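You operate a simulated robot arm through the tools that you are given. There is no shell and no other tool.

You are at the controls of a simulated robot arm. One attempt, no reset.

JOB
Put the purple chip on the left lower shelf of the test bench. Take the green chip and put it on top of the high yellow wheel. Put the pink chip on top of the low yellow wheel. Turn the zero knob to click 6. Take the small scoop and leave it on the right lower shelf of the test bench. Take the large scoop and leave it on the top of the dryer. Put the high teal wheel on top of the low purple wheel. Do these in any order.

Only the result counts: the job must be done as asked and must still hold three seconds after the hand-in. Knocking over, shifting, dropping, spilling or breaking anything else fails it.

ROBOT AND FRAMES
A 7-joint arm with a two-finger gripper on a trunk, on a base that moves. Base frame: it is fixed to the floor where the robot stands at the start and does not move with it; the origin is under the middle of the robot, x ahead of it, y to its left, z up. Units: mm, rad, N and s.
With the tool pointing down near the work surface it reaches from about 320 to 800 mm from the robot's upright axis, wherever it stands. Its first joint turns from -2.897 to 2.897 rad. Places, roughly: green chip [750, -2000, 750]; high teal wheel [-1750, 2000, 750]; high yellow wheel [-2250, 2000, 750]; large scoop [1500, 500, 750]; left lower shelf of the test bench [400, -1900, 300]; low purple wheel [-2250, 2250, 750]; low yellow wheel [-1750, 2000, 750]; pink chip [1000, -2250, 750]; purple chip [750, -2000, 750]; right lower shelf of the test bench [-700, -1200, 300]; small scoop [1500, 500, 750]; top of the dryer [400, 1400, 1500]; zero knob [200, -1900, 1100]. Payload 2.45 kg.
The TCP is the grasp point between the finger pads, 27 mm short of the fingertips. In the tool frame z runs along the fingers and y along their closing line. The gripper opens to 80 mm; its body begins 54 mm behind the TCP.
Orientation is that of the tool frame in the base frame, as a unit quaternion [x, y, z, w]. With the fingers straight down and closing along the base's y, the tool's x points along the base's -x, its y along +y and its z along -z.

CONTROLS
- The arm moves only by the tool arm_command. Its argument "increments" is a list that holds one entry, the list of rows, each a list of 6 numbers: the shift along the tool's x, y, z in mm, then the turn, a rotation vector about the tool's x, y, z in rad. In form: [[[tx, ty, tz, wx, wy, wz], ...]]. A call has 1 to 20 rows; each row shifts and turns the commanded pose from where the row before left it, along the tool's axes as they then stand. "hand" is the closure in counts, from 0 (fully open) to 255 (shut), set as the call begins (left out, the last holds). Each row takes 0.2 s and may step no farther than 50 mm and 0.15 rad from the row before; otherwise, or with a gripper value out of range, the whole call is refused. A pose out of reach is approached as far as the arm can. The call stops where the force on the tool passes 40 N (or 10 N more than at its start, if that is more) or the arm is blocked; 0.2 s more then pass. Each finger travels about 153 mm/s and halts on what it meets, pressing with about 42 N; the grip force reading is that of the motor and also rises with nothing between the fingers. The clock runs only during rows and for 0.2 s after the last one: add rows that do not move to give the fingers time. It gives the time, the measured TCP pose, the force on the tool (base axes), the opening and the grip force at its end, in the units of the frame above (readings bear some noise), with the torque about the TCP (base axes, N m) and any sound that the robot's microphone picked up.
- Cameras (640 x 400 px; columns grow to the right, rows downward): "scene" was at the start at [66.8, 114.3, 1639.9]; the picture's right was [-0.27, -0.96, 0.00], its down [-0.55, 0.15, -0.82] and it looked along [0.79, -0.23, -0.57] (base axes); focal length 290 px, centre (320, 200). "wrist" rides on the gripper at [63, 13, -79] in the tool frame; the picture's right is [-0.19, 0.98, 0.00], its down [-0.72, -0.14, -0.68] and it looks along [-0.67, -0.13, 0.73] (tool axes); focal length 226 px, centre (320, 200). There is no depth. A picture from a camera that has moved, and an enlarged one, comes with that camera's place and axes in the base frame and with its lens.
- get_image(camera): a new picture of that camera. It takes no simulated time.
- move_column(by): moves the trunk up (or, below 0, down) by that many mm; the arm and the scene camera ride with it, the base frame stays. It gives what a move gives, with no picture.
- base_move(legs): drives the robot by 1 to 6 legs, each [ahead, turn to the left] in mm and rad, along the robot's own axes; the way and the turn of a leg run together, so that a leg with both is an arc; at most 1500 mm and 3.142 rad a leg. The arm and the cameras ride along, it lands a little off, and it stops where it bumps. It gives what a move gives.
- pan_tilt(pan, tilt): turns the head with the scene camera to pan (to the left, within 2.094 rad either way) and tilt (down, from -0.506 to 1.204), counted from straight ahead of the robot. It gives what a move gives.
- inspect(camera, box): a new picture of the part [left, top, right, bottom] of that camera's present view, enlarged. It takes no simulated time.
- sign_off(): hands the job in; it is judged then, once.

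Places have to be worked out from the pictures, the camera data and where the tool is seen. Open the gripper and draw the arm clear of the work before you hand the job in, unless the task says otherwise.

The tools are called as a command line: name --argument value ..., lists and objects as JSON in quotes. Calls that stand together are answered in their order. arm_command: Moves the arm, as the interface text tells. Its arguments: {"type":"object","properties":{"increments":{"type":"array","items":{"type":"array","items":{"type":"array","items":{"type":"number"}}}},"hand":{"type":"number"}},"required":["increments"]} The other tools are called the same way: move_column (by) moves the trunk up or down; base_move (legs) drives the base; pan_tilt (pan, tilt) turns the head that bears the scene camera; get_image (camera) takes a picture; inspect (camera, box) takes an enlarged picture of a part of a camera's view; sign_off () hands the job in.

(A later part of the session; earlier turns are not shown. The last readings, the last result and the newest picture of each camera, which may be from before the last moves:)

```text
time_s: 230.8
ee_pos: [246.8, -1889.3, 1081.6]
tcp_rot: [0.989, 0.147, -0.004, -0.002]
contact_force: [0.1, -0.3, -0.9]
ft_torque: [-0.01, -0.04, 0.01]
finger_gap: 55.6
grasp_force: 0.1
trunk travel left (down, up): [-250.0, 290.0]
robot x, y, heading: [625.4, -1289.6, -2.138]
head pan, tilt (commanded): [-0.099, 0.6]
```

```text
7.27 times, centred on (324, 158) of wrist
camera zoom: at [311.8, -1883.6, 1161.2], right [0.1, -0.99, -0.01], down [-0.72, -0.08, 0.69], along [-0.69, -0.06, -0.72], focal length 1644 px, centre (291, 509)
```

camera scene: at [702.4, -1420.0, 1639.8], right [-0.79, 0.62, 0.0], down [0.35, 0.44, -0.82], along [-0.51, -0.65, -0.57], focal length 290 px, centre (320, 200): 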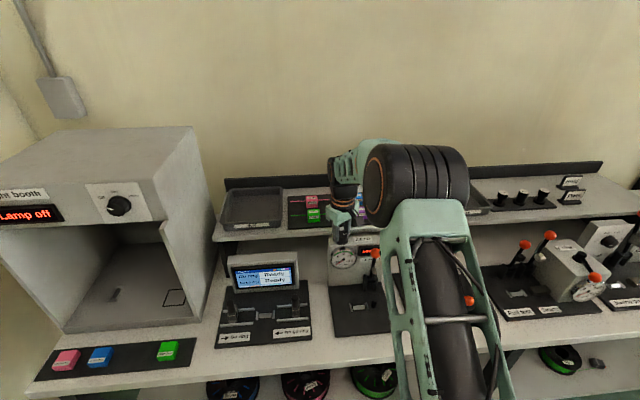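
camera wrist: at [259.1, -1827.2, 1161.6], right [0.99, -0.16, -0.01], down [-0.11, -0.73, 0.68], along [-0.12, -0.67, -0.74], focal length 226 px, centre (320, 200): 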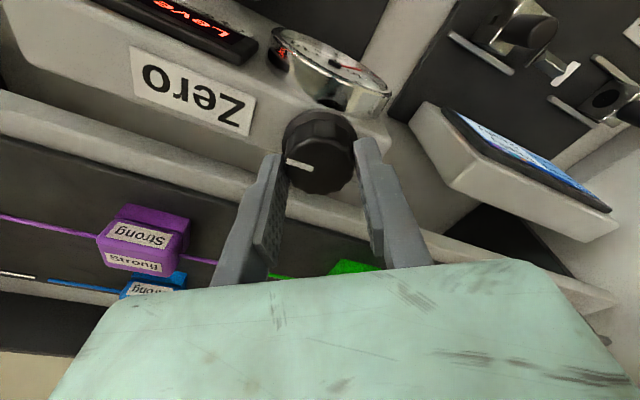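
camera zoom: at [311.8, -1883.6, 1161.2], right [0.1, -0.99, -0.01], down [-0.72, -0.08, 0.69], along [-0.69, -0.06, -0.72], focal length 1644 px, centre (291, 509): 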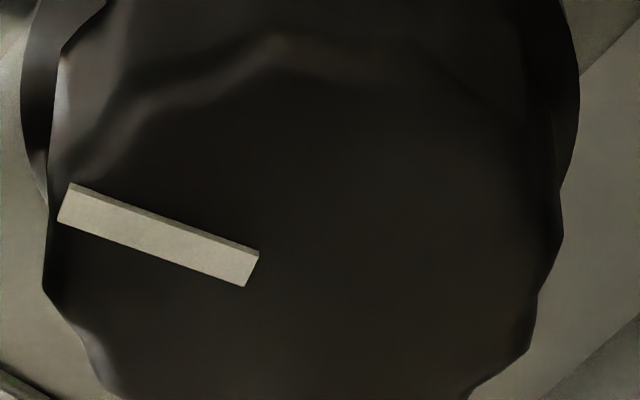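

The pointer is at 72.7° now (start ≈119°). To find the detent spacing precisely, I turn just 0.10 rad clockwise, release, return the gripper to the same yaw and compare in the same view.

arm_command --increments '[[[0, 0, 0, 0, 0, 0], [0, 0, 0, 0, 0, 0], [0, 0, 0, 0, 0, 0.05], [0, 0, 0, 0, 0, 0.05], [0, 0, 0, 0, 0, 0]]]' --hand 255

arm_command --increments '[[[0, 0, 0, 0, 0, 0], [0, 0, 0, 0, 0, 0], [0, 0, 0, 0, 0, -0.05], [0, 0, 0, 0, 0, -0.05], [0, 0, 0, 0, 0, 0]]]' --hand 77

inspect --camera "wrist" --box '[280, 130, 368, 185]'

```text
time_s: 231.9
ee_pos: [248.5, -1888.5, 1082.2]
tcp_rot: [0.995, 0.097, -0.005, -0.004]
contact_force: [3.4, 0.0, -1.4]
ft_torque: [-0.55, 0.78, 0.01]
finger_gap: 34.3
grasp_force: 45.0
trunk travel left (down, up): [-250.0, 290.0]
robot x, y, heading: [628.5, -1289.6, -2.14]
head pan, tilt (commanded): [-0.099, 0.6]
```

```text
time_s: 233.2
ee_pos: [246.9, -1888.8, 1081.2]
tcp_rot: [0.989, 0.147, -0.006, -0.004]
contact_force: [-0.7, 0.4, -0.5]
ft_torque: [0.02, 0.0, -0.01]
finger_gap: 55.8
grasp_force: 0.0
trunk travel left (down, up): [-250.0, 290.0]
robot x, y, heading: [626.4, -1290.1, -2.13]
head pan, tilt (commanded): [-0.099, 0.6]
```

```text
7.27 times, centred on (324, 158) of wrist
camera zoom: at [312.1, -1883.6, 1160.2], right [0.1, -0.99, -0.01], down [-0.72, -0.08, 0.69], along [-0.69, -0.06, -0.72], focal length 1644 px, centre (291, 509)
```

zoom: 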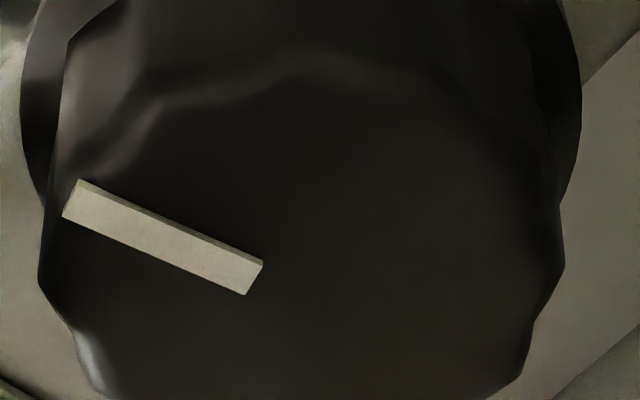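

The knob moved only 4.7° and stayed there, so either detents are fine or it stays where left. I test a grip-and-release without turning to see how much gripping itself disturbs it.

arm_command --increments '[[[0, 0, 0, 0, 0, 0], [0, 0, 0, 0, 0, 0], [0, 0, 0, 0, 0, 0]]]' --hand 255

inspect --camera "wrist" --box '[280, 130, 368, 185]'

arm_command --increments '[[[0, 0, 0, 0, 0, 0], [0, 0, 0, 0, 0, 0]]]' --hand 77

inspect --camera "wrist" --box '[280, 130, 368, 185]'

```text
time_s: 233.9
ee_pos: [249.0, -1889.4, 1081.0]
tcp_rot: [0.989, 0.148, -0.005, -0.004]
contact_force: [4.6, -1.1, -1.6]
ft_torque: [-0.02, -0.34, 0.0]
finger_gap: 34.0
grasp_force: 44.9
trunk travel left (down, up): [-250.0, 290.0]
robot x, y, heading: [626.1, -1291.8, -2.133]
head pan, tilt (commanded): [-0.099, 0.6]
```

```text
7.27 times, centred on (324, 158) of wrist
camera zoom: at [313.5, -1883.9, 1160.4], right [0.1, -0.99, -0.01], down [-0.72, -0.08, 0.69], along [-0.69, -0.06, -0.73], focal length 1644 px, centre (291, 509)
```

zoom: 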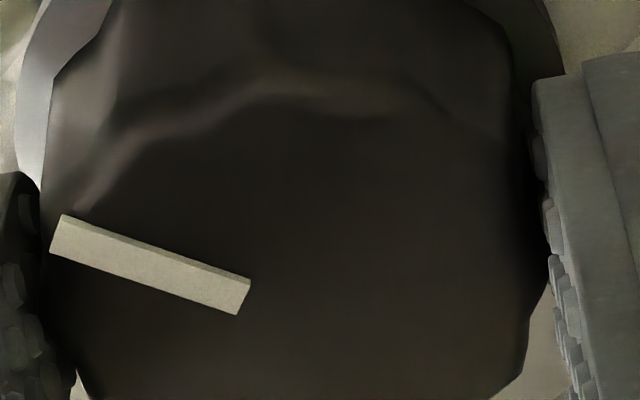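

```text
time_s: 234.6
ee_pos: [247.6, -1890.0, 1081.2]
tcp_rot: [0.989, 0.147, -0.004, -0.002]
contact_force: [-0.3, 0.3, 0.0]
ft_torque: [-0.01, 0.0, -0.01]
finger_gap: 55.8
grasp_force: 0.0
trunk travel left (down, up): [-250.0, 290.0]
robot x, y, heading: [629.1, -1292.0, -2.137]
head pan, tilt (commanded): [-0.099, 0.6]
```

```text
7.27 times, centred on (324, 158) of wrist
camera zoom: at [312.5, -1883.6, 1160.6], right [0.1, -0.99, -0.01], down [-0.72, -0.08, 0.69], along [-0.69, -0.06, -0.72], focal length 1644 px, centre (291, 509)
```

zoom: 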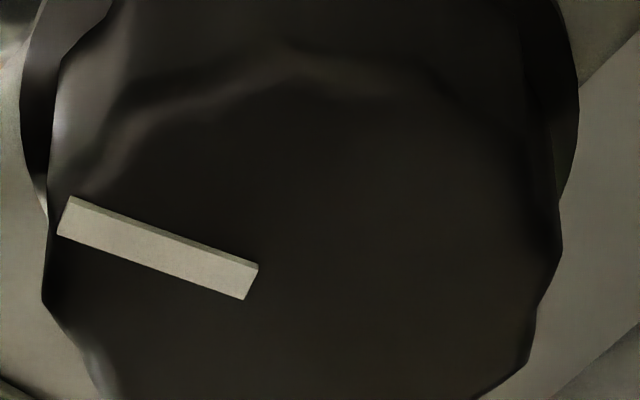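

Gripping aligns the knob's lobes with the pads, which disturbs it by a few degrees. I do careful steps: grip, turn 0.06, inspect gripped, release, inspect again, to see which way it settles.

arm_command --increments '[[[0, 0, 0, 0, 0, 0], [0, 0, 0, 0, 0, 0], [0, 0, 0, 0, 0, 0.06], [0, 0, 0, 0, 0, 0]]]' --hand 255

inspect --camera "wrist" --box '[280, 130, 368, 185]'

arm_command --increments '[[[0, 0, 0, 0, 0, 0], [0, 0, 0, 0, 0, 0]]]' --hand 77

inspect --camera "wrist" --box '[280, 130, 368, 185]'

```text
time_s: 235.6
ee_pos: [248.2, -1889.9, 1082.7]
tcp_rot: [0.993, 0.118, -0.004, -0.002]
contact_force: [2.3, -1.4, -0.2]
ft_torque: [-0.06, -0.14, 0.04]
finger_gap: 34.0
grasp_force: 44.6
trunk travel left (down, up): [-250.0, 290.0]
robot x, y, heading: [627.0, -1289.8, -2.137]
head pan, tilt (commanded): [-0.099, 0.6]
```

```text
7.27 times, centred on (324, 158) of wrist
camera zoom: at [313.2, -1888.0, 1160.5], right [0.04, -1.0, -0.01], down [-0.72, -0.03, 0.69], along [-0.69, -0.02, -0.72], focal length 1644 px, centre (291, 509)
```

zoom: 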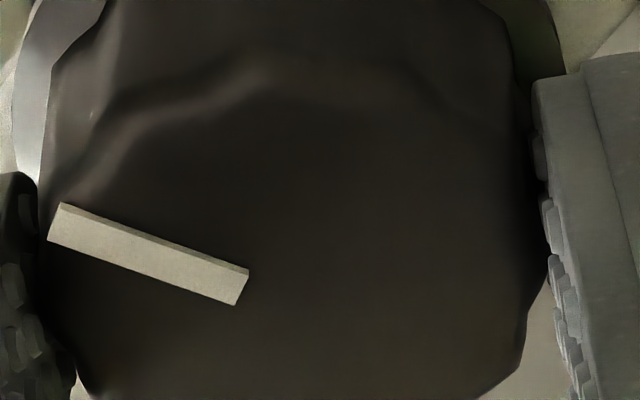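

```text
time_s: 236.2
ee_pos: [247.9, -1890.0, 1081.6]
tcp_rot: [0.993, 0.118, -0.005, -0.003]
contact_force: [0.0, 0.5, 0.4]
ft_torque: [0.0, 0.02, 0.01]
finger_gap: 55.7
grasp_force: 0.1
trunk travel left (down, up): [-250.0, 290.0]
robot x, y, heading: [623.9, -1287.7, -2.137]
head pan, tilt (commanded): [-0.099, 0.6]
```

```text
7.27 times, centred on (324, 158) of wrist
camera zoom: at [312.7, -1887.5, 1160.7], right [0.04, -1.0, -0.01], down [-0.72, -0.03, 0.69], along [-0.69, -0.02, -0.72], focal length 1644 px, centre (291, 509)
```

zoom: 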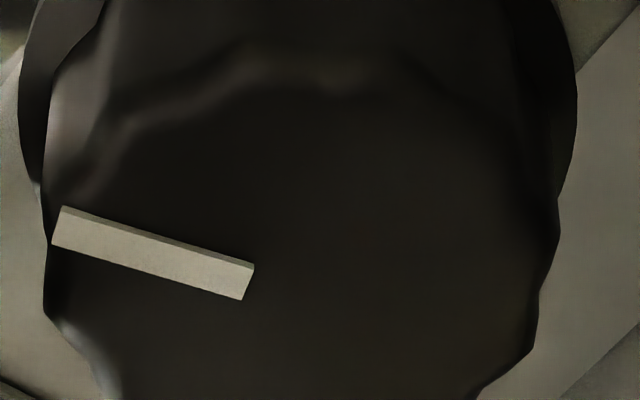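

The knob sprang back from 69° to 72.4° on release, so a detent exists near 72.7°. I continue scanning: grip, turn 0.08 rad more, release, measure.

arm_command --increments '[[[0, 0, 0, 0, 0, 0], [0, 0, 0, 0, 0, 0], [0, 0, 0, 0, 0, 0.08], [0, 0, 0, 0, 0, 0]]]' --hand 255

inspect --camera "wrist" --box '[280, 130, 368, 185]'

arm_command --increments '[[[0, 0, 0, 0, 0, 0], [0, 0, 0, 0, 0, 0]]]' --hand 77

inspect --camera "wrist" --box '[280, 130, 368, 185]'

```text
time_s: 237.2
ee_pos: [247.5, -1889.8, 1082.0]
tcp_rot: [0.997, 0.077, -0.004, -0.003]
contact_force: [0.2, -0.8, -3.5]
ft_torque: [0.04, -0.31, 0.01]
finger_gap: 34.4
grasp_force: 45.3
trunk travel left (down, up): [-250.0, 290.0]
robot x, y, heading: [629.6, -1289.2, -2.135]
head pan, tilt (commanded): [-0.099, 0.6]
```

```text
7.27 times, centred on (324, 158) of wrist
camera zoom: at [312.9, -1893.3, 1160.3], right [-0.04, -1.0, 0.0], down [-0.72, 0.03, 0.69], along [-0.69, 0.03, -0.72], focal length 1644 px, centre (291, 509)
```

zoom: 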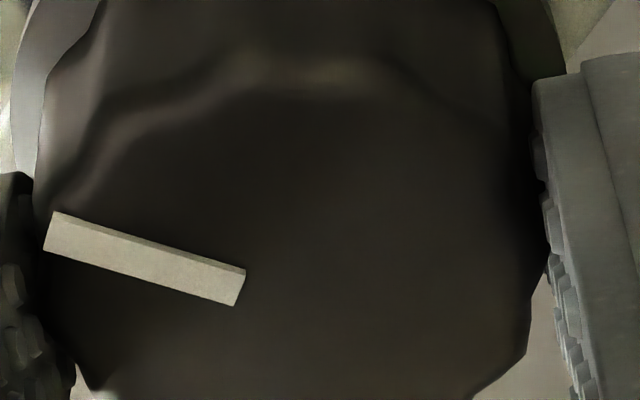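

```text
time_s: 237.8
ee_pos: [247.6, -1889.4, 1081.1]
tcp_rot: [0.997, 0.078, -0.006, -0.003]
contact_force: [-0.5, -0.1, 0.3]
ft_torque: [-0.01, 0.02, 0.02]
finger_gap: 55.9
grasp_force: 0.0
trunk travel left (down, up): [-250.0, 290.0]
robot x, y, heading: [626.8, -1285.0, -2.136]
head pan, tilt (commanded): [-0.099, 0.6]
```

```text
7.27 times, centred on (324, 158) of wrist
camera zoom: at [312.8, -1892.8, 1160.9], right [-0.04, -1.0, 0.0], down [-0.72, 0.03, 0.69], along [-0.69, 0.03, -0.72], focal length 1644 px, centre (291, 509)
```

zoom: 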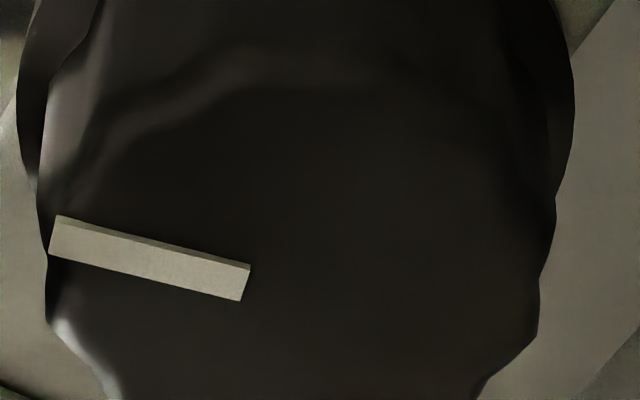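

Gripped 68° and released 70.8°; it may still be creeping back to its detent. I wait a second and look again.

arm_command --increments '[[[0, 0, 0, 0, 0, 0], [0, 0, 0, 0, 0, 0], [0, 0, 0, 0, 0, 0], [0, 0, 0, 0, 0, 0], [0, 0, 0, 0, 0, 0], [0, 0, 0, 0, 0, 0]]]'

inspect --camera "wrist" --box '[280, 130, 368, 185]'

```text
time_s: 239.2
ee_pos: [248.4, -1890.6, 1081.5]
tcp_rot: [0.997, 0.078, -0.006, -0.003]
contact_force: [-0.4, -0.5, 0.1]
ft_torque: [0.02, -0.01, 0.0]
finger_gap: 55.8
grasp_force: 0.1
trunk travel left (down, up): [-250.0, 290.0]
robot x, y, heading: [625.9, -1286.8, -2.139]
head pan, tilt (commanded): [-0.099, 0.6]
```

```text
7.27 times, centred on (324, 158) of wrist
camera zoom: at [312.9, -1892.9, 1160.7], right [-0.04, -1.0, 0.0], down [-0.72, 0.03, 0.69], along [-0.69, 0.03, -0.72], focal length 1644 px, centre (291, 509)
```

zoom: 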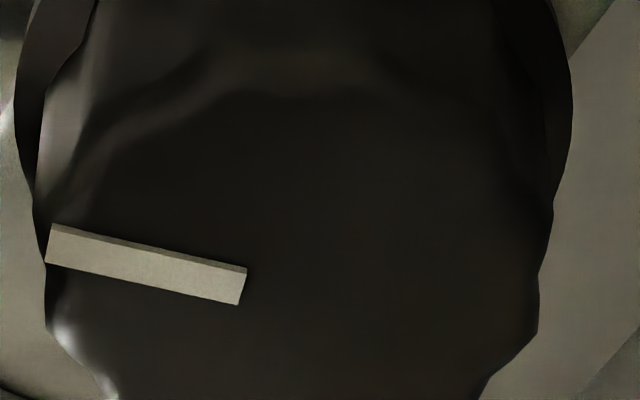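

It crept back to 72.5°, so the knob is damped with a detent near 73°. I now turn farther (0.12 rad after gripping), release, wait 2 s, and measure where it settles.

arm_command --increments '[[[0, 0, 0, 0, 0, 0], [0, 0, 0, 0, 0, 0], [0, 0, 0, 0, 0, 0.06], [0, 0, 0, 0, 0, 0.06], [0, 0, 0, 0, 0, 0]]]' --hand 255

inspect --camera "wrist" --box '[280, 130, 368, 185]'

arm_command --increments '[[[0, 0, 0, 0, 0, 0], [0, 0, 0, 0, 0, 0]]]' --hand 77

inspect --camera "wrist" --box '[280, 130, 368, 185]'

arm_command --increments '[[[0, 0, 0, 0, 0, 0], [0, 0, 0, 0, 0, 0], [0, 0, 0, 0, 0, 0], [0, 0, 0, 0, 0, 0], [0, 0, 0, 0, 0, 0], [0, 0, 0, 0, 0, 0], [0, 0, 0, 0, 0, 0], [0, 0, 0, 0, 0, 0]]]'

inspect --camera "wrist" --box '[280, 130, 368, 185]'

```text
time_s: 240.3
ee_pos: [248.0, -1890.2, 1081.7]
tcp_rot: [1.0, 0.017, -0.005, -0.003]
contact_force: [0.3, -0.7, -5.3]
ft_torque: [-0.06, -0.2, -0.02]
finger_gap: 34.5
grasp_force: 44.8
trunk travel left (down, up): [-250.0, 290.0]
robot x, y, heading: [628.4, -1287.9, -2.138]
head pan, tilt (commanded): [-0.099, 0.6]
```

```text
7.27 times, centred on (324, 158) of wrist
camera zoom: at [312.1, -1901.0, 1160.6], right [-0.16, -0.99, 0.0], down [-0.72, 0.11, 0.69], along [-0.68, 0.11, -0.72], focal length 1644 px, centre (291, 509)
```

zoom: 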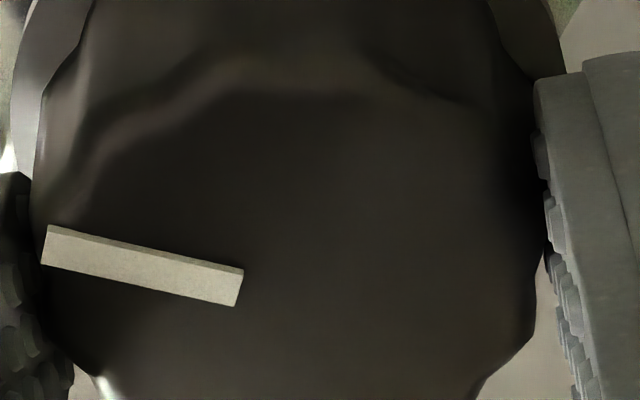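

```text
time_s: 240.9
ee_pos: [246.8, -1890.0, 1081.6]
tcp_rot: [1.0, 0.017, -0.006, -0.002]
contact_force: [0.3, -0.4, 0.2]
ft_torque: [0.0, -0.01, -0.01]
finger_gap: 55.8
grasp_force: 0.0
trunk travel left (down, up): [-250.0, 290.0]
robot x, y, heading: [628.1, -1289.9, -2.138]
head pan, tilt (commanded): [-0.099, 0.6]
```

```text
7.27 times, centred on (324, 158) of wrist
camera zoom: at [312.1, -1900.6, 1161.6], right [-0.16, -0.99, 0.0], down [-0.71, 0.11, 0.69], along [-0.68, 0.11, -0.72], focal length 1644 px, centre (291, 509)
```

zoom: 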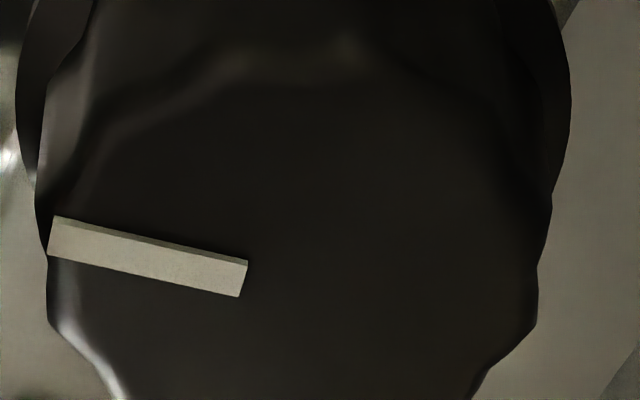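

```text
time_s: 242.8
ee_pos: [248.2, -1890.1, 1083.0]
tcp_rot: [1.0, 0.017, -0.005, -0.003]
contact_force: [0.5, 0.2, 0.8]
ft_torque: [0.01, 0.02, 0.0]
finger_gap: 55.8
grasp_force: 0.1
trunk travel left (down, up): [-250.0, 290.0]
robot x, y, heading: [623.5, -1287.2, -2.136]
head pan, tilt (commanded): [-0.099, 0.6]
```

```text
7.27 times, centred on (324, 158) of wrist
camera zoom: at [312.2, -1900.7, 1161.4], right [-0.16, -0.99, 0.0], down [-0.72, 0.11, 0.69], along [-0.68, 0.11, -0.72], focal length 1644 px, centre (291, 509)
```

zoom: 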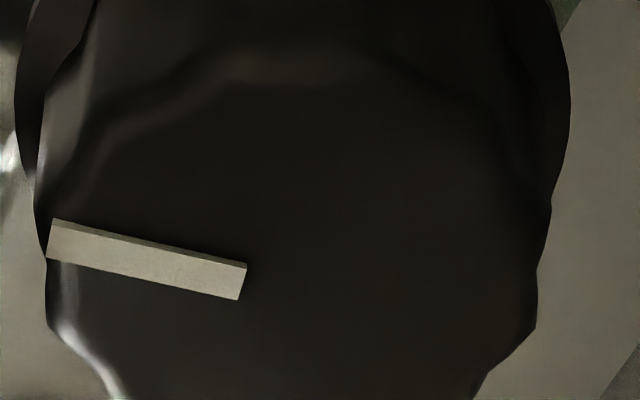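

Measurements now fit a 15° detent pitch: detents at ~118° (start), 103°, 88°, 73°, 58° with slow damping. The start pointer is exactly 120° (8 clicks) clockwise from "straight away" (12 o'clock), so I'll check for an end stop counter-clockwise, where click 0 should be. Turning CCW 1.5 rad.

arm_command --increments '[[[0, 0, 0, 0, 0, 0], [0, 0, 0, 0, 0, 0], [0, 0, 0, 0, 0, -0.1], [0, 0, 0, 0, 0, -0.1], [0, 0, 0, 0, 0, -0.1], [0, 0, 0, 0, 0, -0.1], [0, 0, 0, 0, 0, -0.1], [0, 0, 0, 0, 0, -0.1], [0, 0, 0, 0, 0, -0.1], [0, 0, 0, 0, 0, -0.1], [0, 0, 0, 0, 0, -0.1], [0, 0, 0, 0, 0, -0.1], [0, 0, 0, 0, 0, -0.1], [0, 0, 0, 0, 0, -0.1], [0, 0, 0, 0, 0, -0.1], [0, 0, 0, 0, 0, -0.1], [0, 0, 0, 0, 0, -0.1], [0, 0, 0, 0, 0, 0]]]' --hand 255

get_image --camera "wrist"

inspect --camera "wrist" --box '[280, 130, 368, 185]'

```text
time_s: 246.6
ee_pos: [248.8, -1890.2, 1081.5]
tcp_rot: [0.719, 0.695, -0.002, -0.006]
contact_force: [1.8, -6.3, -8.5]
ft_torque: [-0.9, -0.03, -0.02]
finger_gap: 34.5
grasp_force: 45.2
trunk travel left (down, up): [-250.0, 290.0]
robot x, y, heading: [627.4, -1289.6, -2.132]
head pan, tilt (commanded): [-0.099, 0.6]
```

```text
taken
camera wrist: at [263.4, -1828.1, 1162.4], right [0.97, -0.23, -0.01], down [-0.16, -0.72, 0.68], along [-0.16, -0.66, -0.73], focal length 226 px, centre (320, 200)
```

wrist: 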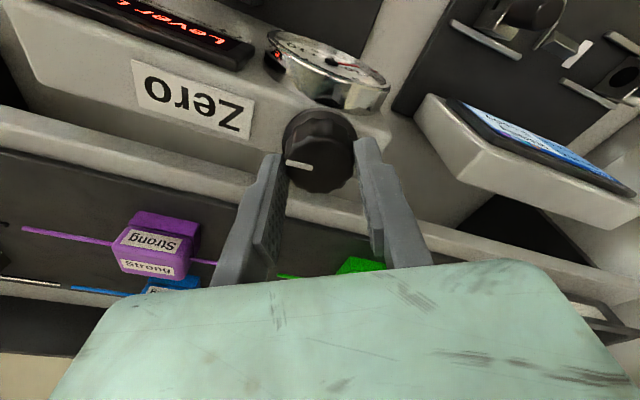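

```text
7.27 times, centred on (324, 158) of wrist
camera zoom: at [263.4, -1828.1, 1162.4], right [0.97, -0.23, -0.01], down [-0.16, -0.72, 0.68], along [-0.16, -0.66, -0.73], focal length 1644 px, centre (291, 509)
```

zoom: 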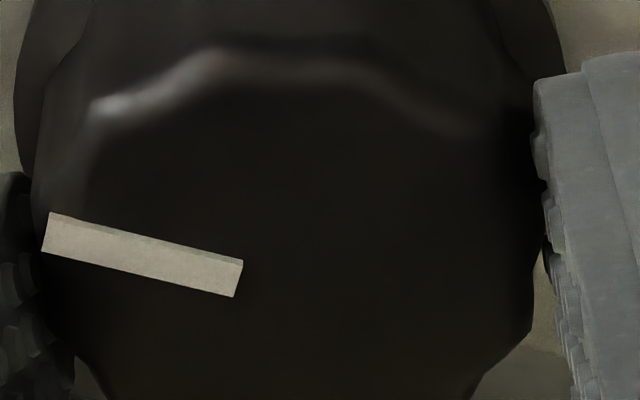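

The knob followed to ~150°, no stop yet. I release, wind the gripper back 1.5 rad and regrip for another CCW turn.

arm_command --increments '[[[0, 0, 0, 0, 0, 0], [0, 0, 0, 0, 0, 0], [0, 0, 0, 0, 0, 0.15], [0, 0, 0, 0, 0, 0.15], [0, 0, 0, 0, 0, 0.15], [0, 0, 0, 0, 0, 0.15], [0, 0, 0, 0, 0, 0.15], [0, 0, 0, 0, 0, 0.15], [0, 0, 0, 0, 0, 0.15], [0, 0, 0, 0, 0, 0.15], [0, 0, 0, 0, 0, 0.15], [0, 0, 0, 0, 0, 0.15], [0, 0, 0, 0, 0, 0], [0, 0, 0, 0, 0, 0]]]' --hand 77

inspect --camera "wrist" --box '[260, 100, 400, 190]'

```text
time_s: 249.6
ee_pos: [248.2, -1889.8, 1082.6]
tcp_rot: [1.0, 0.017, -0.005, -0.003]
contact_force: [0.5, -0.2, -0.4]
ft_torque: [-0.02, 0.0, -0.01]
finger_gap: 55.8
grasp_force: 0.1
trunk travel left (down, up): [-250.0, 290.0]
robot x, y, heading: [627.4, -1286.4, -2.134]
head pan, tilt (commanded): [-0.099, 0.6]
```

```text
4.44 times, centred on (330, 145) of wrist
camera zoom: at [312.2, -1899.7, 1162.2], right [-0.16, -0.99, 0.0], down [-0.71, 0.11, 0.69], along [-0.68, 0.11, -0.72], focal length 1005 px, centre (276, 444)
```

zoom: 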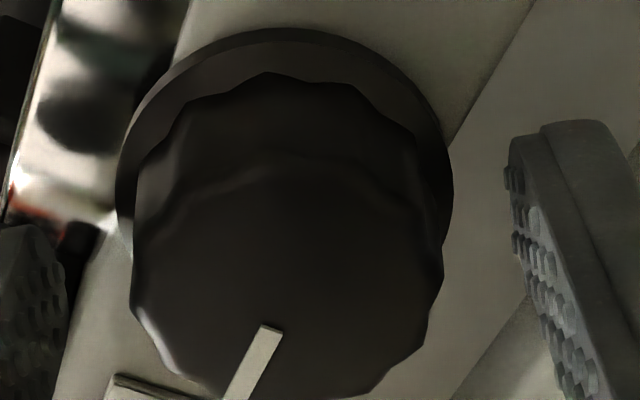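

The pointer stayed around 150°. I grip again and turn another 1.5 rad CCW.

arm_command --increments '[[[0, 0, 0, 0, 0, 0], [0, 0, 0, 0, 0, 0], [0, 0, 0, 0, 0, -0.1], [0, 0, 0, 0, 0, -0.1], [0, 0, 0, 0, 0, -0.1], [0, 0, 0, 0, 0, -0.1], [0, 0, 0, 0, 0, -0.1], [0, 0, 0, 0, 0, -0.1], [0, 0, 0, 0, 0, -0.1], [0, 0, 0, 0, 0, -0.1], [0, 0, 0, 0, 0, -0.1], [0, 0, 0, 0, 0, -0.1], [0, 0, 0, 0, 0, -0.1], [0, 0, 0, 0, 0, -0.1], [0, 0, 0, 0, 0, -0.1], [0, 0, 0, 0, 0, -0.1], [0, 0, 0, 0, 0, -0.1], [0, 0, 0, 0, 0, 0]]]' --hand 255

inspect --camera "wrist" --box '[260, 100, 400, 190]'

inspect --camera "scene" --box '[310, 190, 400, 285]'

```text
time_s: 253.3
ee_pos: [247.8, -1890.8, 1083.0]
tcp_rot: [0.719, 0.695, -0.004, -0.005]
contact_force: [-7.8, -13.3, 21.3]
ft_torque: [-0.74, 0.2, 0.02]
finger_gap: 34.0
grasp_force: 44.7
trunk travel left (down, up): [-250.0, 290.0]
robot x, y, heading: [630.0, -1287.2, -2.139]
head pan, tilt (commanded): [-0.099, 0.6]
```

```text
4.44 times, centred on (330, 145) of wrist
camera zoom: at [263.6, -1827.6, 1162.5], right [0.97, -0.23, -0.01], down [-0.16, -0.71, 0.68], along [-0.16, -0.66, -0.73], focal length 1005 px, centre (276, 444)
```

zoom: 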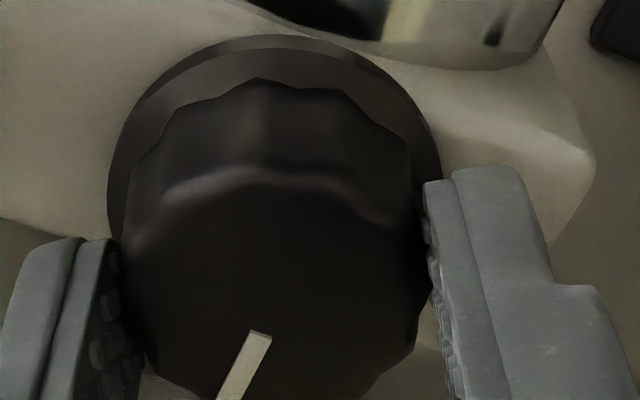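

```text
4.21 times, centred on (355, 238) of scene
camera zoom: at [702.5, -1418.4, 1640.2], right [-0.79, 0.62, 0.0], down [0.35, 0.44, -0.82], along [-0.51, -0.65, -0.57], focal length 1221 px, centre (173, 42)
```

zoom: 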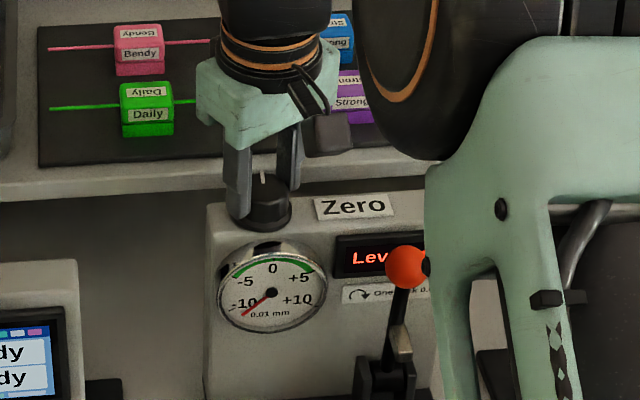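

The pointer now points straight away (12 o'clock), ~236°. I check whether it stops here: wind back, regrip and turn further CCW.

arm_command --increments '[[[0, 0, 0, 0, 0, 0], [0, 0, 0, 0, 0, 0], [0, 0, 0, 0, 0, 0.15], [0, 0, 0, 0, 0, 0.15], [0, 0, 0, 0, 0, 0.15], [0, 0, 0, 0, 0, 0.15], [0, 0, 0, 0, 0, 0.15], [0, 0, 0, 0, 0, 0.15], [0, 0, 0, 0, 0, 0.15], [0, 0, 0, 0, 0, 0.15], [0, 0, 0, 0, 0, 0.15], [0, 0, 0, 0, 0, 0.15], [0, 0, 0, 0, 0, 0], [0, 0, 0, 0, 0, 0]]]' --hand 77

inspect --camera "wrist" --box '[250, 100, 410, 200]'

inspect --camera "scene" --box '[320, 200, 390, 260]'

```text
time_s: 256.4
ee_pos: [246.5, -1889.7, 1081.6]
tcp_rot: [1.0, 0.018, -0.005, -0.003]
contact_force: [0.3, 1.2, -0.5]
ft_torque: [0.0, -0.02, -0.03]
finger_gap: 55.9
grasp_force: 0.1
trunk travel left (down, up): [-250.0, 290.0]
robot x, y, heading: [623.8, -1289.5, -2.132]
head pan, tilt (commanded): [-0.099, 0.6]
```

```text
4.00 times, centred on (330, 150) of wrist
camera zoom: at [311.8, -1900.5, 1161.6], right [-0.16, -0.99, 0.0], down [-0.72, 0.11, 0.69], along [-0.68, 0.11, -0.72], focal length 904 px, centre (280, 400)
```

zoom: 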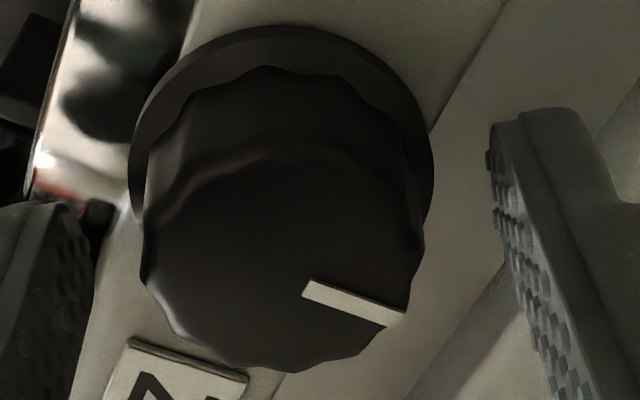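

```text
6.67 times, centred on (355, 230) of scene
camera zoom: at [702.5, -1418.7, 1640.0], right [-0.79, 0.62, 0.0], down [0.35, 0.44, -0.82], along [-0.51, -0.65, -0.57], focal length 1933 px, centre (87, 0)
```

zoom: 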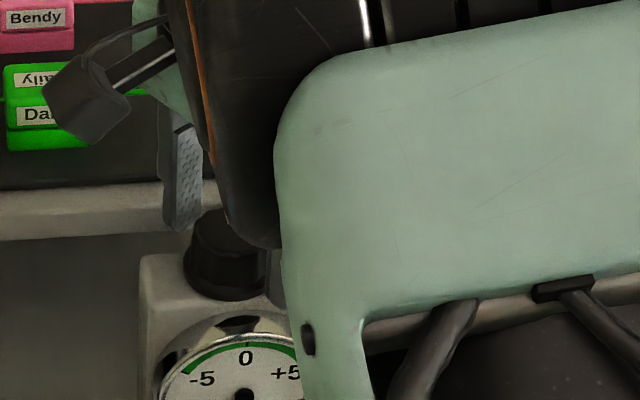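

The pointer sits at ≈ −121°, i.e. exactly 12 o'clock (a detent). I grip and try to turn further CCW by 0.8 rad to detect a stop.

arm_command --increments '[[[0, 0, 0, 0, 0, 0], [0, 0, 0, 0, 0, 0], [0, 0, 0, 0, 0, -0.1], [0, 0, 0, 0, 0, -0.1], [0, 0, 0, 0, 0, -0.1], [0, 0, 0, 0, 0, -0.1], [0, 0, 0, 0, 0, -0.1], [0, 0, 0, 0, 0, -0.1], [0, 0, 0, 0, 0, -0.1], [0, 0, 0, 0, 0, -0.1], [0, 0, 0, 0, 0, 0]]]' --hand 255

inspect --camera "wrist" --box '[250, 100, 410, 200]'

```text
time_s: 258.8
ee_pos: [247.3, -1890.3, 1083.0]
tcp_rot: [0.913, 0.407, -0.004, -0.004]
contact_force: [-1.0, -0.5, 11.5]
ft_torque: [0.06, -0.11, -0.71]
finger_gap: 34.1
grasp_force: 45.1
trunk travel left (down, up): [-250.0, 290.0]
robot x, y, heading: [628.3, -1288.1, -2.138]
head pan, tilt (commanded): [-0.099, 0.6]
```

```text
4.00 times, centred on (330, 150) of wrist
camera zoom: at [300.5, -1851.8, 1162.0], right [0.6, -0.8, -0.01], down [-0.58, -0.44, 0.69], along [-0.55, -0.41, -0.73], focal length 904 px, centre (280, 400)
```

zoom: 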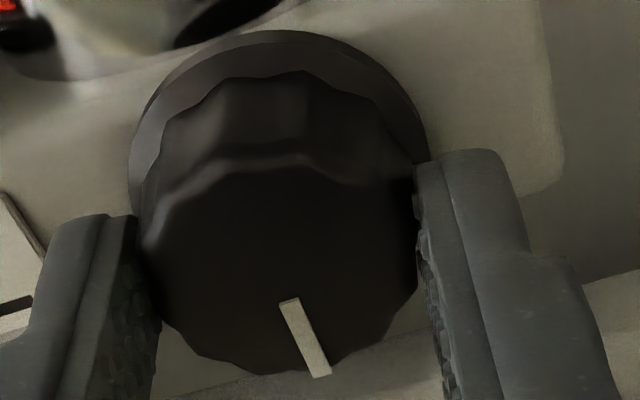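

A clear stop: torque −0.71 N·m and the knob slipped, with the pointer at −123° (12 o'clock). So click 0 is at 12 o'clock, pitch 15°, and click 6 is 90° clockwise of it, i.e. pointer at 147.7°. I release, set the gripper yaw so the lobes match, grip, and turn 90° clockwise.

arm_command --increments '[[[0, 0, 0, 0, 0, 0], [0, 0, 0, 0, 0, 0], [0, 0, 0, 0, 0, -0.15], [0, 0, 0, 0, 0, -0.15], [0, 0, 0, 0, 0, -0.15], [0, 0, 0, 0, 0, -0.15], [0, 0, 0, 0, 0, -0.154], [0, 0, 0, 0, 0, 0], [0, 0, 0, 0, 0, 0]]]' --hand 77

inspect --camera "wrist" --box '[250, 100, 410, 200]'

```text
refused: row 7 steps farther than a row can; nothing moved
```

```text
4.00 times, centred on (330, 150) of wrist
camera zoom: at [300.5, -1851.8, 1162.0], right [0.6, -0.8, -0.01], down [-0.58, -0.44, 0.69], along [-0.55, -0.41, -0.73], focal length 904 px, centre (280, 400)
```

zoom: 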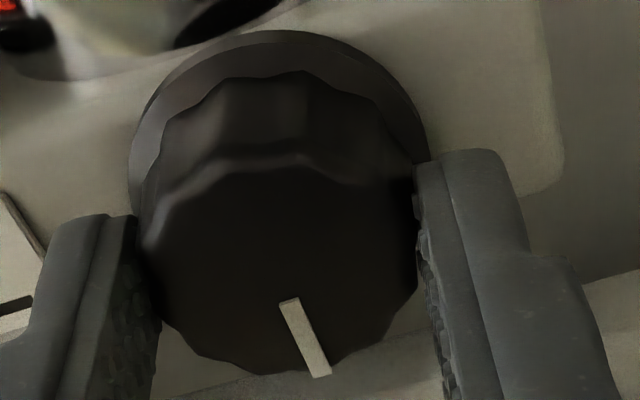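

One row exceeded 0.15; I split the rotation into smaller rows.

arm_command --increments '[[[0, 0, 0, 0, 0, 0], [0, 0, 0, 0, 0, 0], [0, 0, 0, 0, 0, -0.125], [0, 0, 0, 0, 0, -0.125], [0, 0, 0, 0, 0, -0.126], [0, 0, 0, 0, 0, -0.126], [0, 0, 0, 0, 0, -0.126], [0, 0, 0, 0, 0, -0.126], [0, 0, 0, 0, 0, 0], [0, 0, 0, 0, 0, 0]]]' --hand 77

inspect --camera "wrist" --box '[250, 100, 410, 200]'

```text
time_s: 260.9
ee_pos: [247.5, -1889.9, 1082.2]
tcp_rot: [0.699, 0.715, -0.002, -0.005]
contact_force: [0.0, 0.9, -0.8]
ft_torque: [-0.02, -0.01, -0.01]
finger_gap: 55.9
grasp_force: 0.1
trunk travel left (down, up): [-250.0, 290.0]
robot x, y, heading: [625.1, -1290.0, -2.138]
head pan, tilt (commanded): [-0.099, 0.6]
```

```text
4.00 times, centred on (330, 150) of wrist
camera zoom: at [260.0, -1826.9, 1162.3], right [0.98, -0.17, -0.01], down [-0.12, -0.72, 0.68], along [-0.13, -0.67, -0.73], focal length 904 px, centre (280, 400)
```

zoom: 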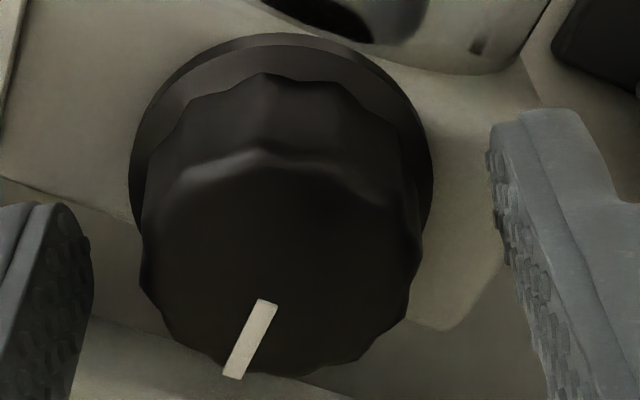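

Pointer at ~239° (click 0). I grip and turn 1.571 rad clockwise.

arm_command --increments '[[[0, 0, 0, 0, 0, 0], [0, 0, 0, 0, 0, 0], [0, 0, 0, 0, 0, 0.0982], [0, 0, 0, 0, 0, 0.0982], [0, 0, 0, 0, 0, 0.0982], [0, 0, 0, 0, 0, 0.0982], [0, 0, 0, 0, 0, 0.0982], [0, 0, 0, 0, 0, 0.0982], [0, 0, 0, 0, 0, 0.0982], [0, 0, 0, 0, 0, 0.0982], [0, 0, 0, 0, 0, 0.0982], [0, 0, 0, 0, 0, 0.0982], [0, 0, 0, 0, 0, 0.0982], [0, 0, 0, 0, 0, 0.0982], [0, 0, 0, 0, 0, 0.0982], [0, 0, 0, 0, 0, 0.0982], [0, 0, 0, 0, 0, 0.0982], [0, 0, 0, 0, 0, 0.0982], [0, 0, 0, 0, 0, 0]]]' --hand 255

inspect --camera "wrist" --box '[250, 100, 410, 200]'

```text
time_s: 264.9
ee_pos: [248.9, -1889.3, 1081.9]
tcp_rot: [1.0, 0.008, -0.006, -0.003]
contact_force: [-1.4, -3.6, 5.5]
ft_torque: [0.08, -0.48, -0.01]
finger_gap: 34.2
grasp_force: 44.4
trunk travel left (down, up): [-250.0, 290.0]
robot x, y, heading: [624.6, -1289.9, -2.139]
head pan, tilt (commanded): [-0.099, 0.6]
```

```text
4.00 times, centred on (330, 150) of wrist
camera zoom: at [312.5, -1901.9, 1161.3], right [-0.18, -0.98, 0.0], down [-0.71, 0.13, 0.69], along [-0.68, 0.12, -0.72], focal length 904 px, centre (280, 400)
```

zoom: 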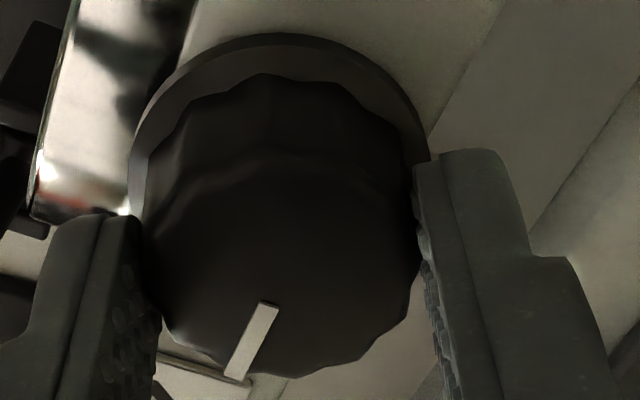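

The pointer is now at about 149°, within the click-6 detent (147.7°). I release, wait and verify.

arm_command --increments '[[[0, 0, 0, 0, 0, 0], [0, 0, 0, 0, 0, 0], [0, 0, 0, 0, 0, 0], [0, 0, 0, 0, 0, 0], [0, 0, 0, 0, 0, 0], [0, 0, 0, 0, 0, 0], [0, 0, 0, 0, 0, 0], [0, 0, 0, 0, 0, 0]]]' --hand 77

inspect --camera "wrist" --box '[250, 100, 410, 200]'

```text
time_s: 266.8
ee_pos: [248.5, -1889.9, 1082.1]
tcp_rot: [1.0, 0.01, -0.006, -0.003]
contact_force: [-0.1, 0.1, -0.6]
ft_torque: [-0.03, -0.01, 0.04]
finger_gap: 55.8
grasp_force: 0.0
trunk travel left (down, up): [-250.0, 290.0]
robot x, y, heading: [626.5, -1289.9, -2.138]
head pan, tilt (commanded): [-0.099, 0.6]
```

```text
4.00 times, centred on (330, 150) of wrist
camera zoom: at [312.7, -1901.8, 1161.1], right [-0.18, -0.98, 0.0], down [-0.71, 0.12, 0.69], along [-0.68, 0.12, -0.72], focal length 904 px, centre (280, 400)
```

zoom: 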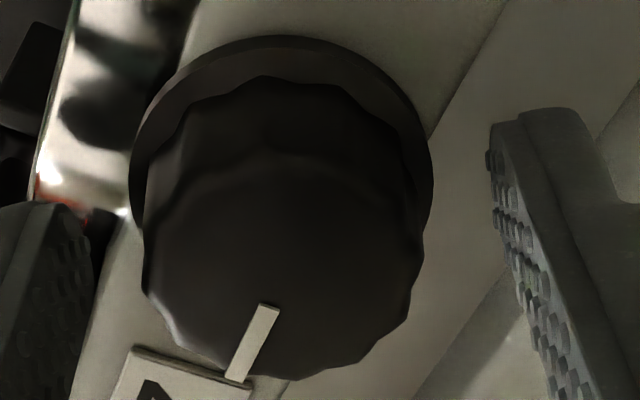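

Pointer measures 149.5° vs 239.2° at the stop: 89.7° = 6 clicks. I lift off, turn the gripper back to its normal yaw, and retract.

arm_command --increments '[[[0, 0, -40, 0, 0, 0], [0, 0, -40, 0, 0, 0], [0, 0, -30, 0, 0, 0], [0, 0, 0, 0, 0, -0.14], [0, 0, 0, 0, 0, -0.14], [0, 0, 0, 0, 0, -0.14], [0, 0, 0, 0, 0, -0.14], [0, 0, 0, 0, 0, -0.14], [0, 0, 0, 0, 0, -0.14], [0, 0, 0, 0, 0, -0.145], [40, 0, 0, 0, 0, 0], [40, 0, 0, 0, 0, 0], [40, 0, 0, 0, 0, 0], [40, 0, 0, 0, 0, 0], [40, 0, 0, 0, 0, 0], [40, 0, 0, 0, 0, 0], [0, 0, 0, 0, 0, 0]]]' --hand 0

get_image --camera "wrist"

inspect --camera "scene" --box '[310, 200, 400, 285]'

```text
time_s: 270.4
ee_pos: [378.7, -1689.3, 1189.1]
tcp_rot: [0.877, 0.481, -0.004, -0.005]
contact_force: [0.7, -0.1, -0.7]
ft_torque: [-0.01, 0.04, -0.02]
finger_gap: 79.8
grasp_force: 0.0
trunk travel left (down, up): [-250.0, 290.0]
robot x, y, heading: [624.7, -1289.8, -2.134]
head pan, tilt (commanded): [-0.099, 0.6]
```

```text
taken
camera wrist: at [423.5, -1642.7, 1269.8], right [0.72, -0.69, -0.01], down [-0.5, -0.53, 0.68], along [-0.48, -0.49, -0.73], focal length 226 px, centre (320, 200)
```

wrist: 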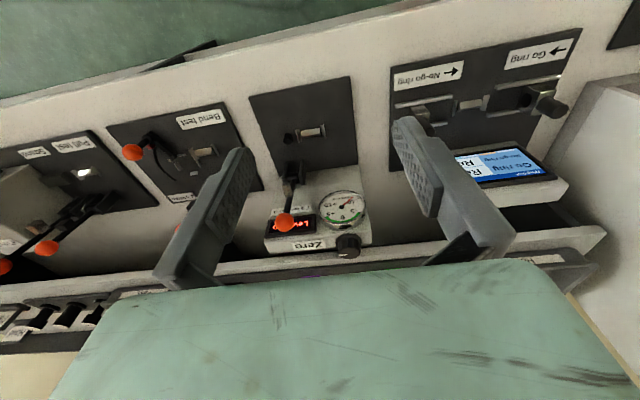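

```text
4.71 times, centred on (355, 242) of scene
camera zoom: at [702.5, -1418.7, 1640.0], right [-0.79, 0.62, 0.0], down [0.35, 0.44, -0.82], along [-0.51, -0.65, -0.57], focal length 1365 px, centre (155, 0)
```

zoom: 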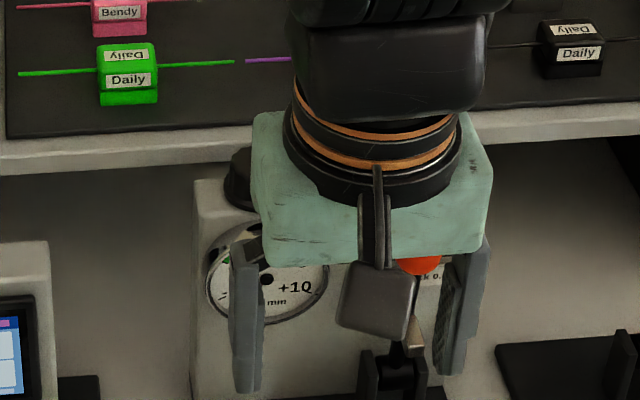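

I take one zoom to confirm the knob's pointer from this view.

inspect --camera "wrist" --box '[300, 180, 400, 265]'

```text
4.71 times, centred on (350, 222) of wrist
camera zoom: at [423.5, -1642.7, 1269.8], right [0.72, -0.69, -0.01], down [-0.5, -0.53, 0.68], along [-0.48, -0.49, -0.73], focal length 1064 px, centre (179, 94)
```

zoom: 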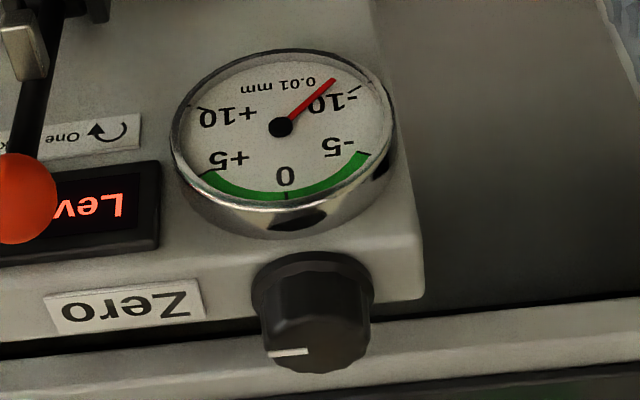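

The knob reads 30° (2 clicks) back from its initial 8, i.e. click 6. Next I drive to the green chip.

base_move --legs '[[-200, 0], [0, 1.223], [530, 0], [0, -1.222]]'

pan_tilt --pan 0.0 --tilt 0.75

get_image --camera "wrist"

get_image --camera "scene"

```text
time_s: 280.9
ee_pos: [862.0, -1949.7, 1189.7]
tcp_rot: [0.857, 0.515, -0.004, -0.005]
contact_force: [0.6, 0.3, 0.8]
ft_torque: [0.03, -0.01, 0.0]
finger_gap: 79.9
grasp_force: 0.1
trunk travel left (down, up): [-250.0, 290.0]
robot x, y, heading: [1077.3, -1530.1, -2.055]
head pan, tilt (commanded): [-0.099, 0.6]
```

```text
time_s: 281.6
ee_pos: [862.7, -1948.8, 1190.5]
tcp_rot: [0.857, 0.515, -0.004, -0.005]
contact_force: [-0.3, 0.3, -0.1]
ft_torque: [0.02, -0.01, 0.05]
finger_gap: 80.2
grasp_force: 0.1
trunk travel left (down, up): [-250.0, 290.0]
robot x, y, heading: [1081.5, -1530.7, -2.06]
head pan, tilt (commanded): [0.0, 0.75]
```

```text
taken
camera wrist: at [903.2, -1899.9, 1269.9], right [0.78, -0.63, -0.01], down [-0.45, -0.57, 0.68], along [-0.44, -0.53, -0.73], focal length 226 px, centre (320, 200)
```

wrist: 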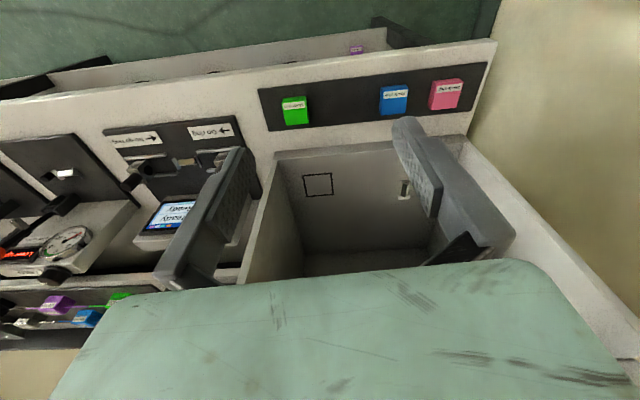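

```text
taken
camera scene: at [1175.4, -1655.0, 1627.2], right [-0.88, 0.47, 0.0], down [0.32, 0.6, -0.73], along [-0.34, -0.65, -0.68], focal length 290 px, centre (320, 200)
```

scene: 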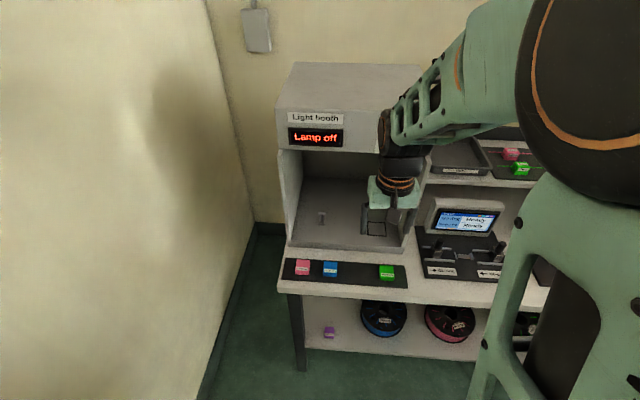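

I align the gripper with the chip row (yaw +0.075), pitch it 0.3 rad so the hand stays clear of the light booth, and move to a pre-grasp point above green.

arm_command --increments '[[[0, 0, 0, 0, 0, 0.075], [0, 0, 0, 0, -0.15, 0], [0, 0, 0, 0, -0.15, 0], [1.5, -9.3, 36.7, 0, 0, 0], [1.5, -9.3, 36.7, 0, 0, 0], [1.5, -9.3, 36.7, 0, 0, 0], [1.5, -9.3, 36.7, 0, 0, 0], [1.5, -9.3, 36.7, 0, 0, 0], [1.5, -9.3, 36.7, 0, 0, 0], [0, 0, 0, 0, 0, 0]]]'

get_image --camera "wrist"

inspect --camera "wrist" --box '[220, 30, 420, 155]'

```text
time_s: 283.8
ee_pos: [779.7, -1965.9, 979.5]
tcp_rot: [0.866, 0.478, -0.134, 0.068]
contact_force: [-0.9, -0.7, -0.1]
ft_torque: [0.0, -0.04, 0.01]
finger_gap: 80.0
grasp_force: 0.1
trunk travel left (down, up): [-250.0, 290.0]
robot x, y, heading: [1078.9, -1532.4, -2.056]
head pan, tilt (commanded): [0.0, 0.75]
```

```text
taken
camera wrist: at [835.2, -1902.7, 1036.6], right [0.73, -0.68, 0.05], down [-0.37, -0.34, 0.87], along [-0.57, -0.65, -0.5], focal length 226 px, centre (320, 200)
```

wrist: 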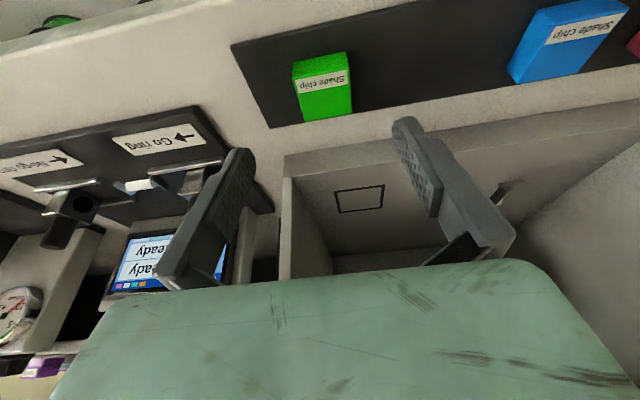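

```text
3.20 times, centred on (320, 92) of wrist
camera zoom: at [835.2, -1902.7, 1036.6], right [0.73, -0.68, 0.05], down [-0.37, -0.34, 0.87], along [-0.57, -0.65, -0.5], focal length 723 px, centre (320, 544)
```

zoom: 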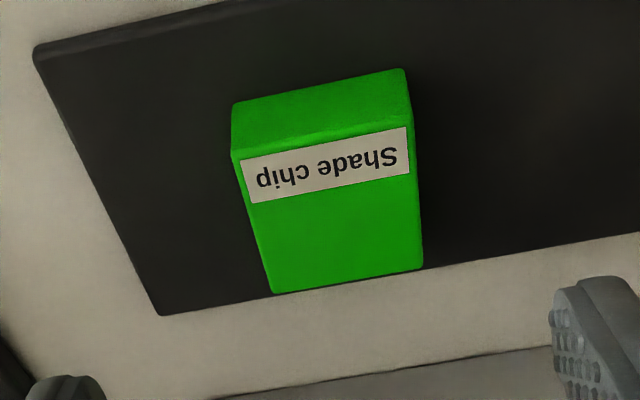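

Green's top centre measures (766,−1995), consistent. With the gripper opened to ~60 mm I go down along the tool axis to the grasp.

arm_command --increments '[[[3.2, 4.7, 0, 0, 0, 0], [0, 0, 30, 0, 0, 0], [0, 0, 30, 0, 0, 0], [0, 0, 21, 0, 0, 0], [0, 0, 0, 0, 0, 0]]]' --hand 64

get_image --camera "wrist"

```text
time_s: 285.0
ee_pos: [772.3, -1986.6, 901.4]
tcp_rot: [0.865, 0.478, -0.135, 0.068]
contact_force: [0.1, 0.4, -0.4]
ft_torque: [0.01, 0.0, 0.0]
finger_gap: 59.9
grasp_force: 0.1
trunk travel left (down, up): [-250.0, 290.0]
robot x, y, heading: [1085.6, -1533.1, -2.059]
head pan, tilt (commanded): [0.0, 0.75]
```

```text
taken
camera wrist: at [827.6, -1923.1, 957.4], right [0.73, -0.68, 0.05], down [-0.37, -0.34, 0.87], along [-0.57, -0.65, -0.5], focal length 226 px, centre (320, 200)
```

wrist: 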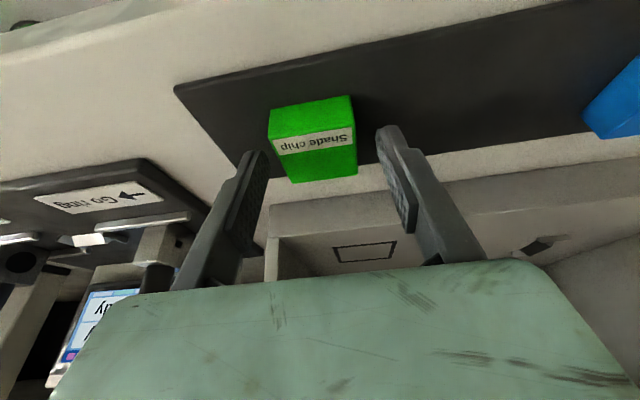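

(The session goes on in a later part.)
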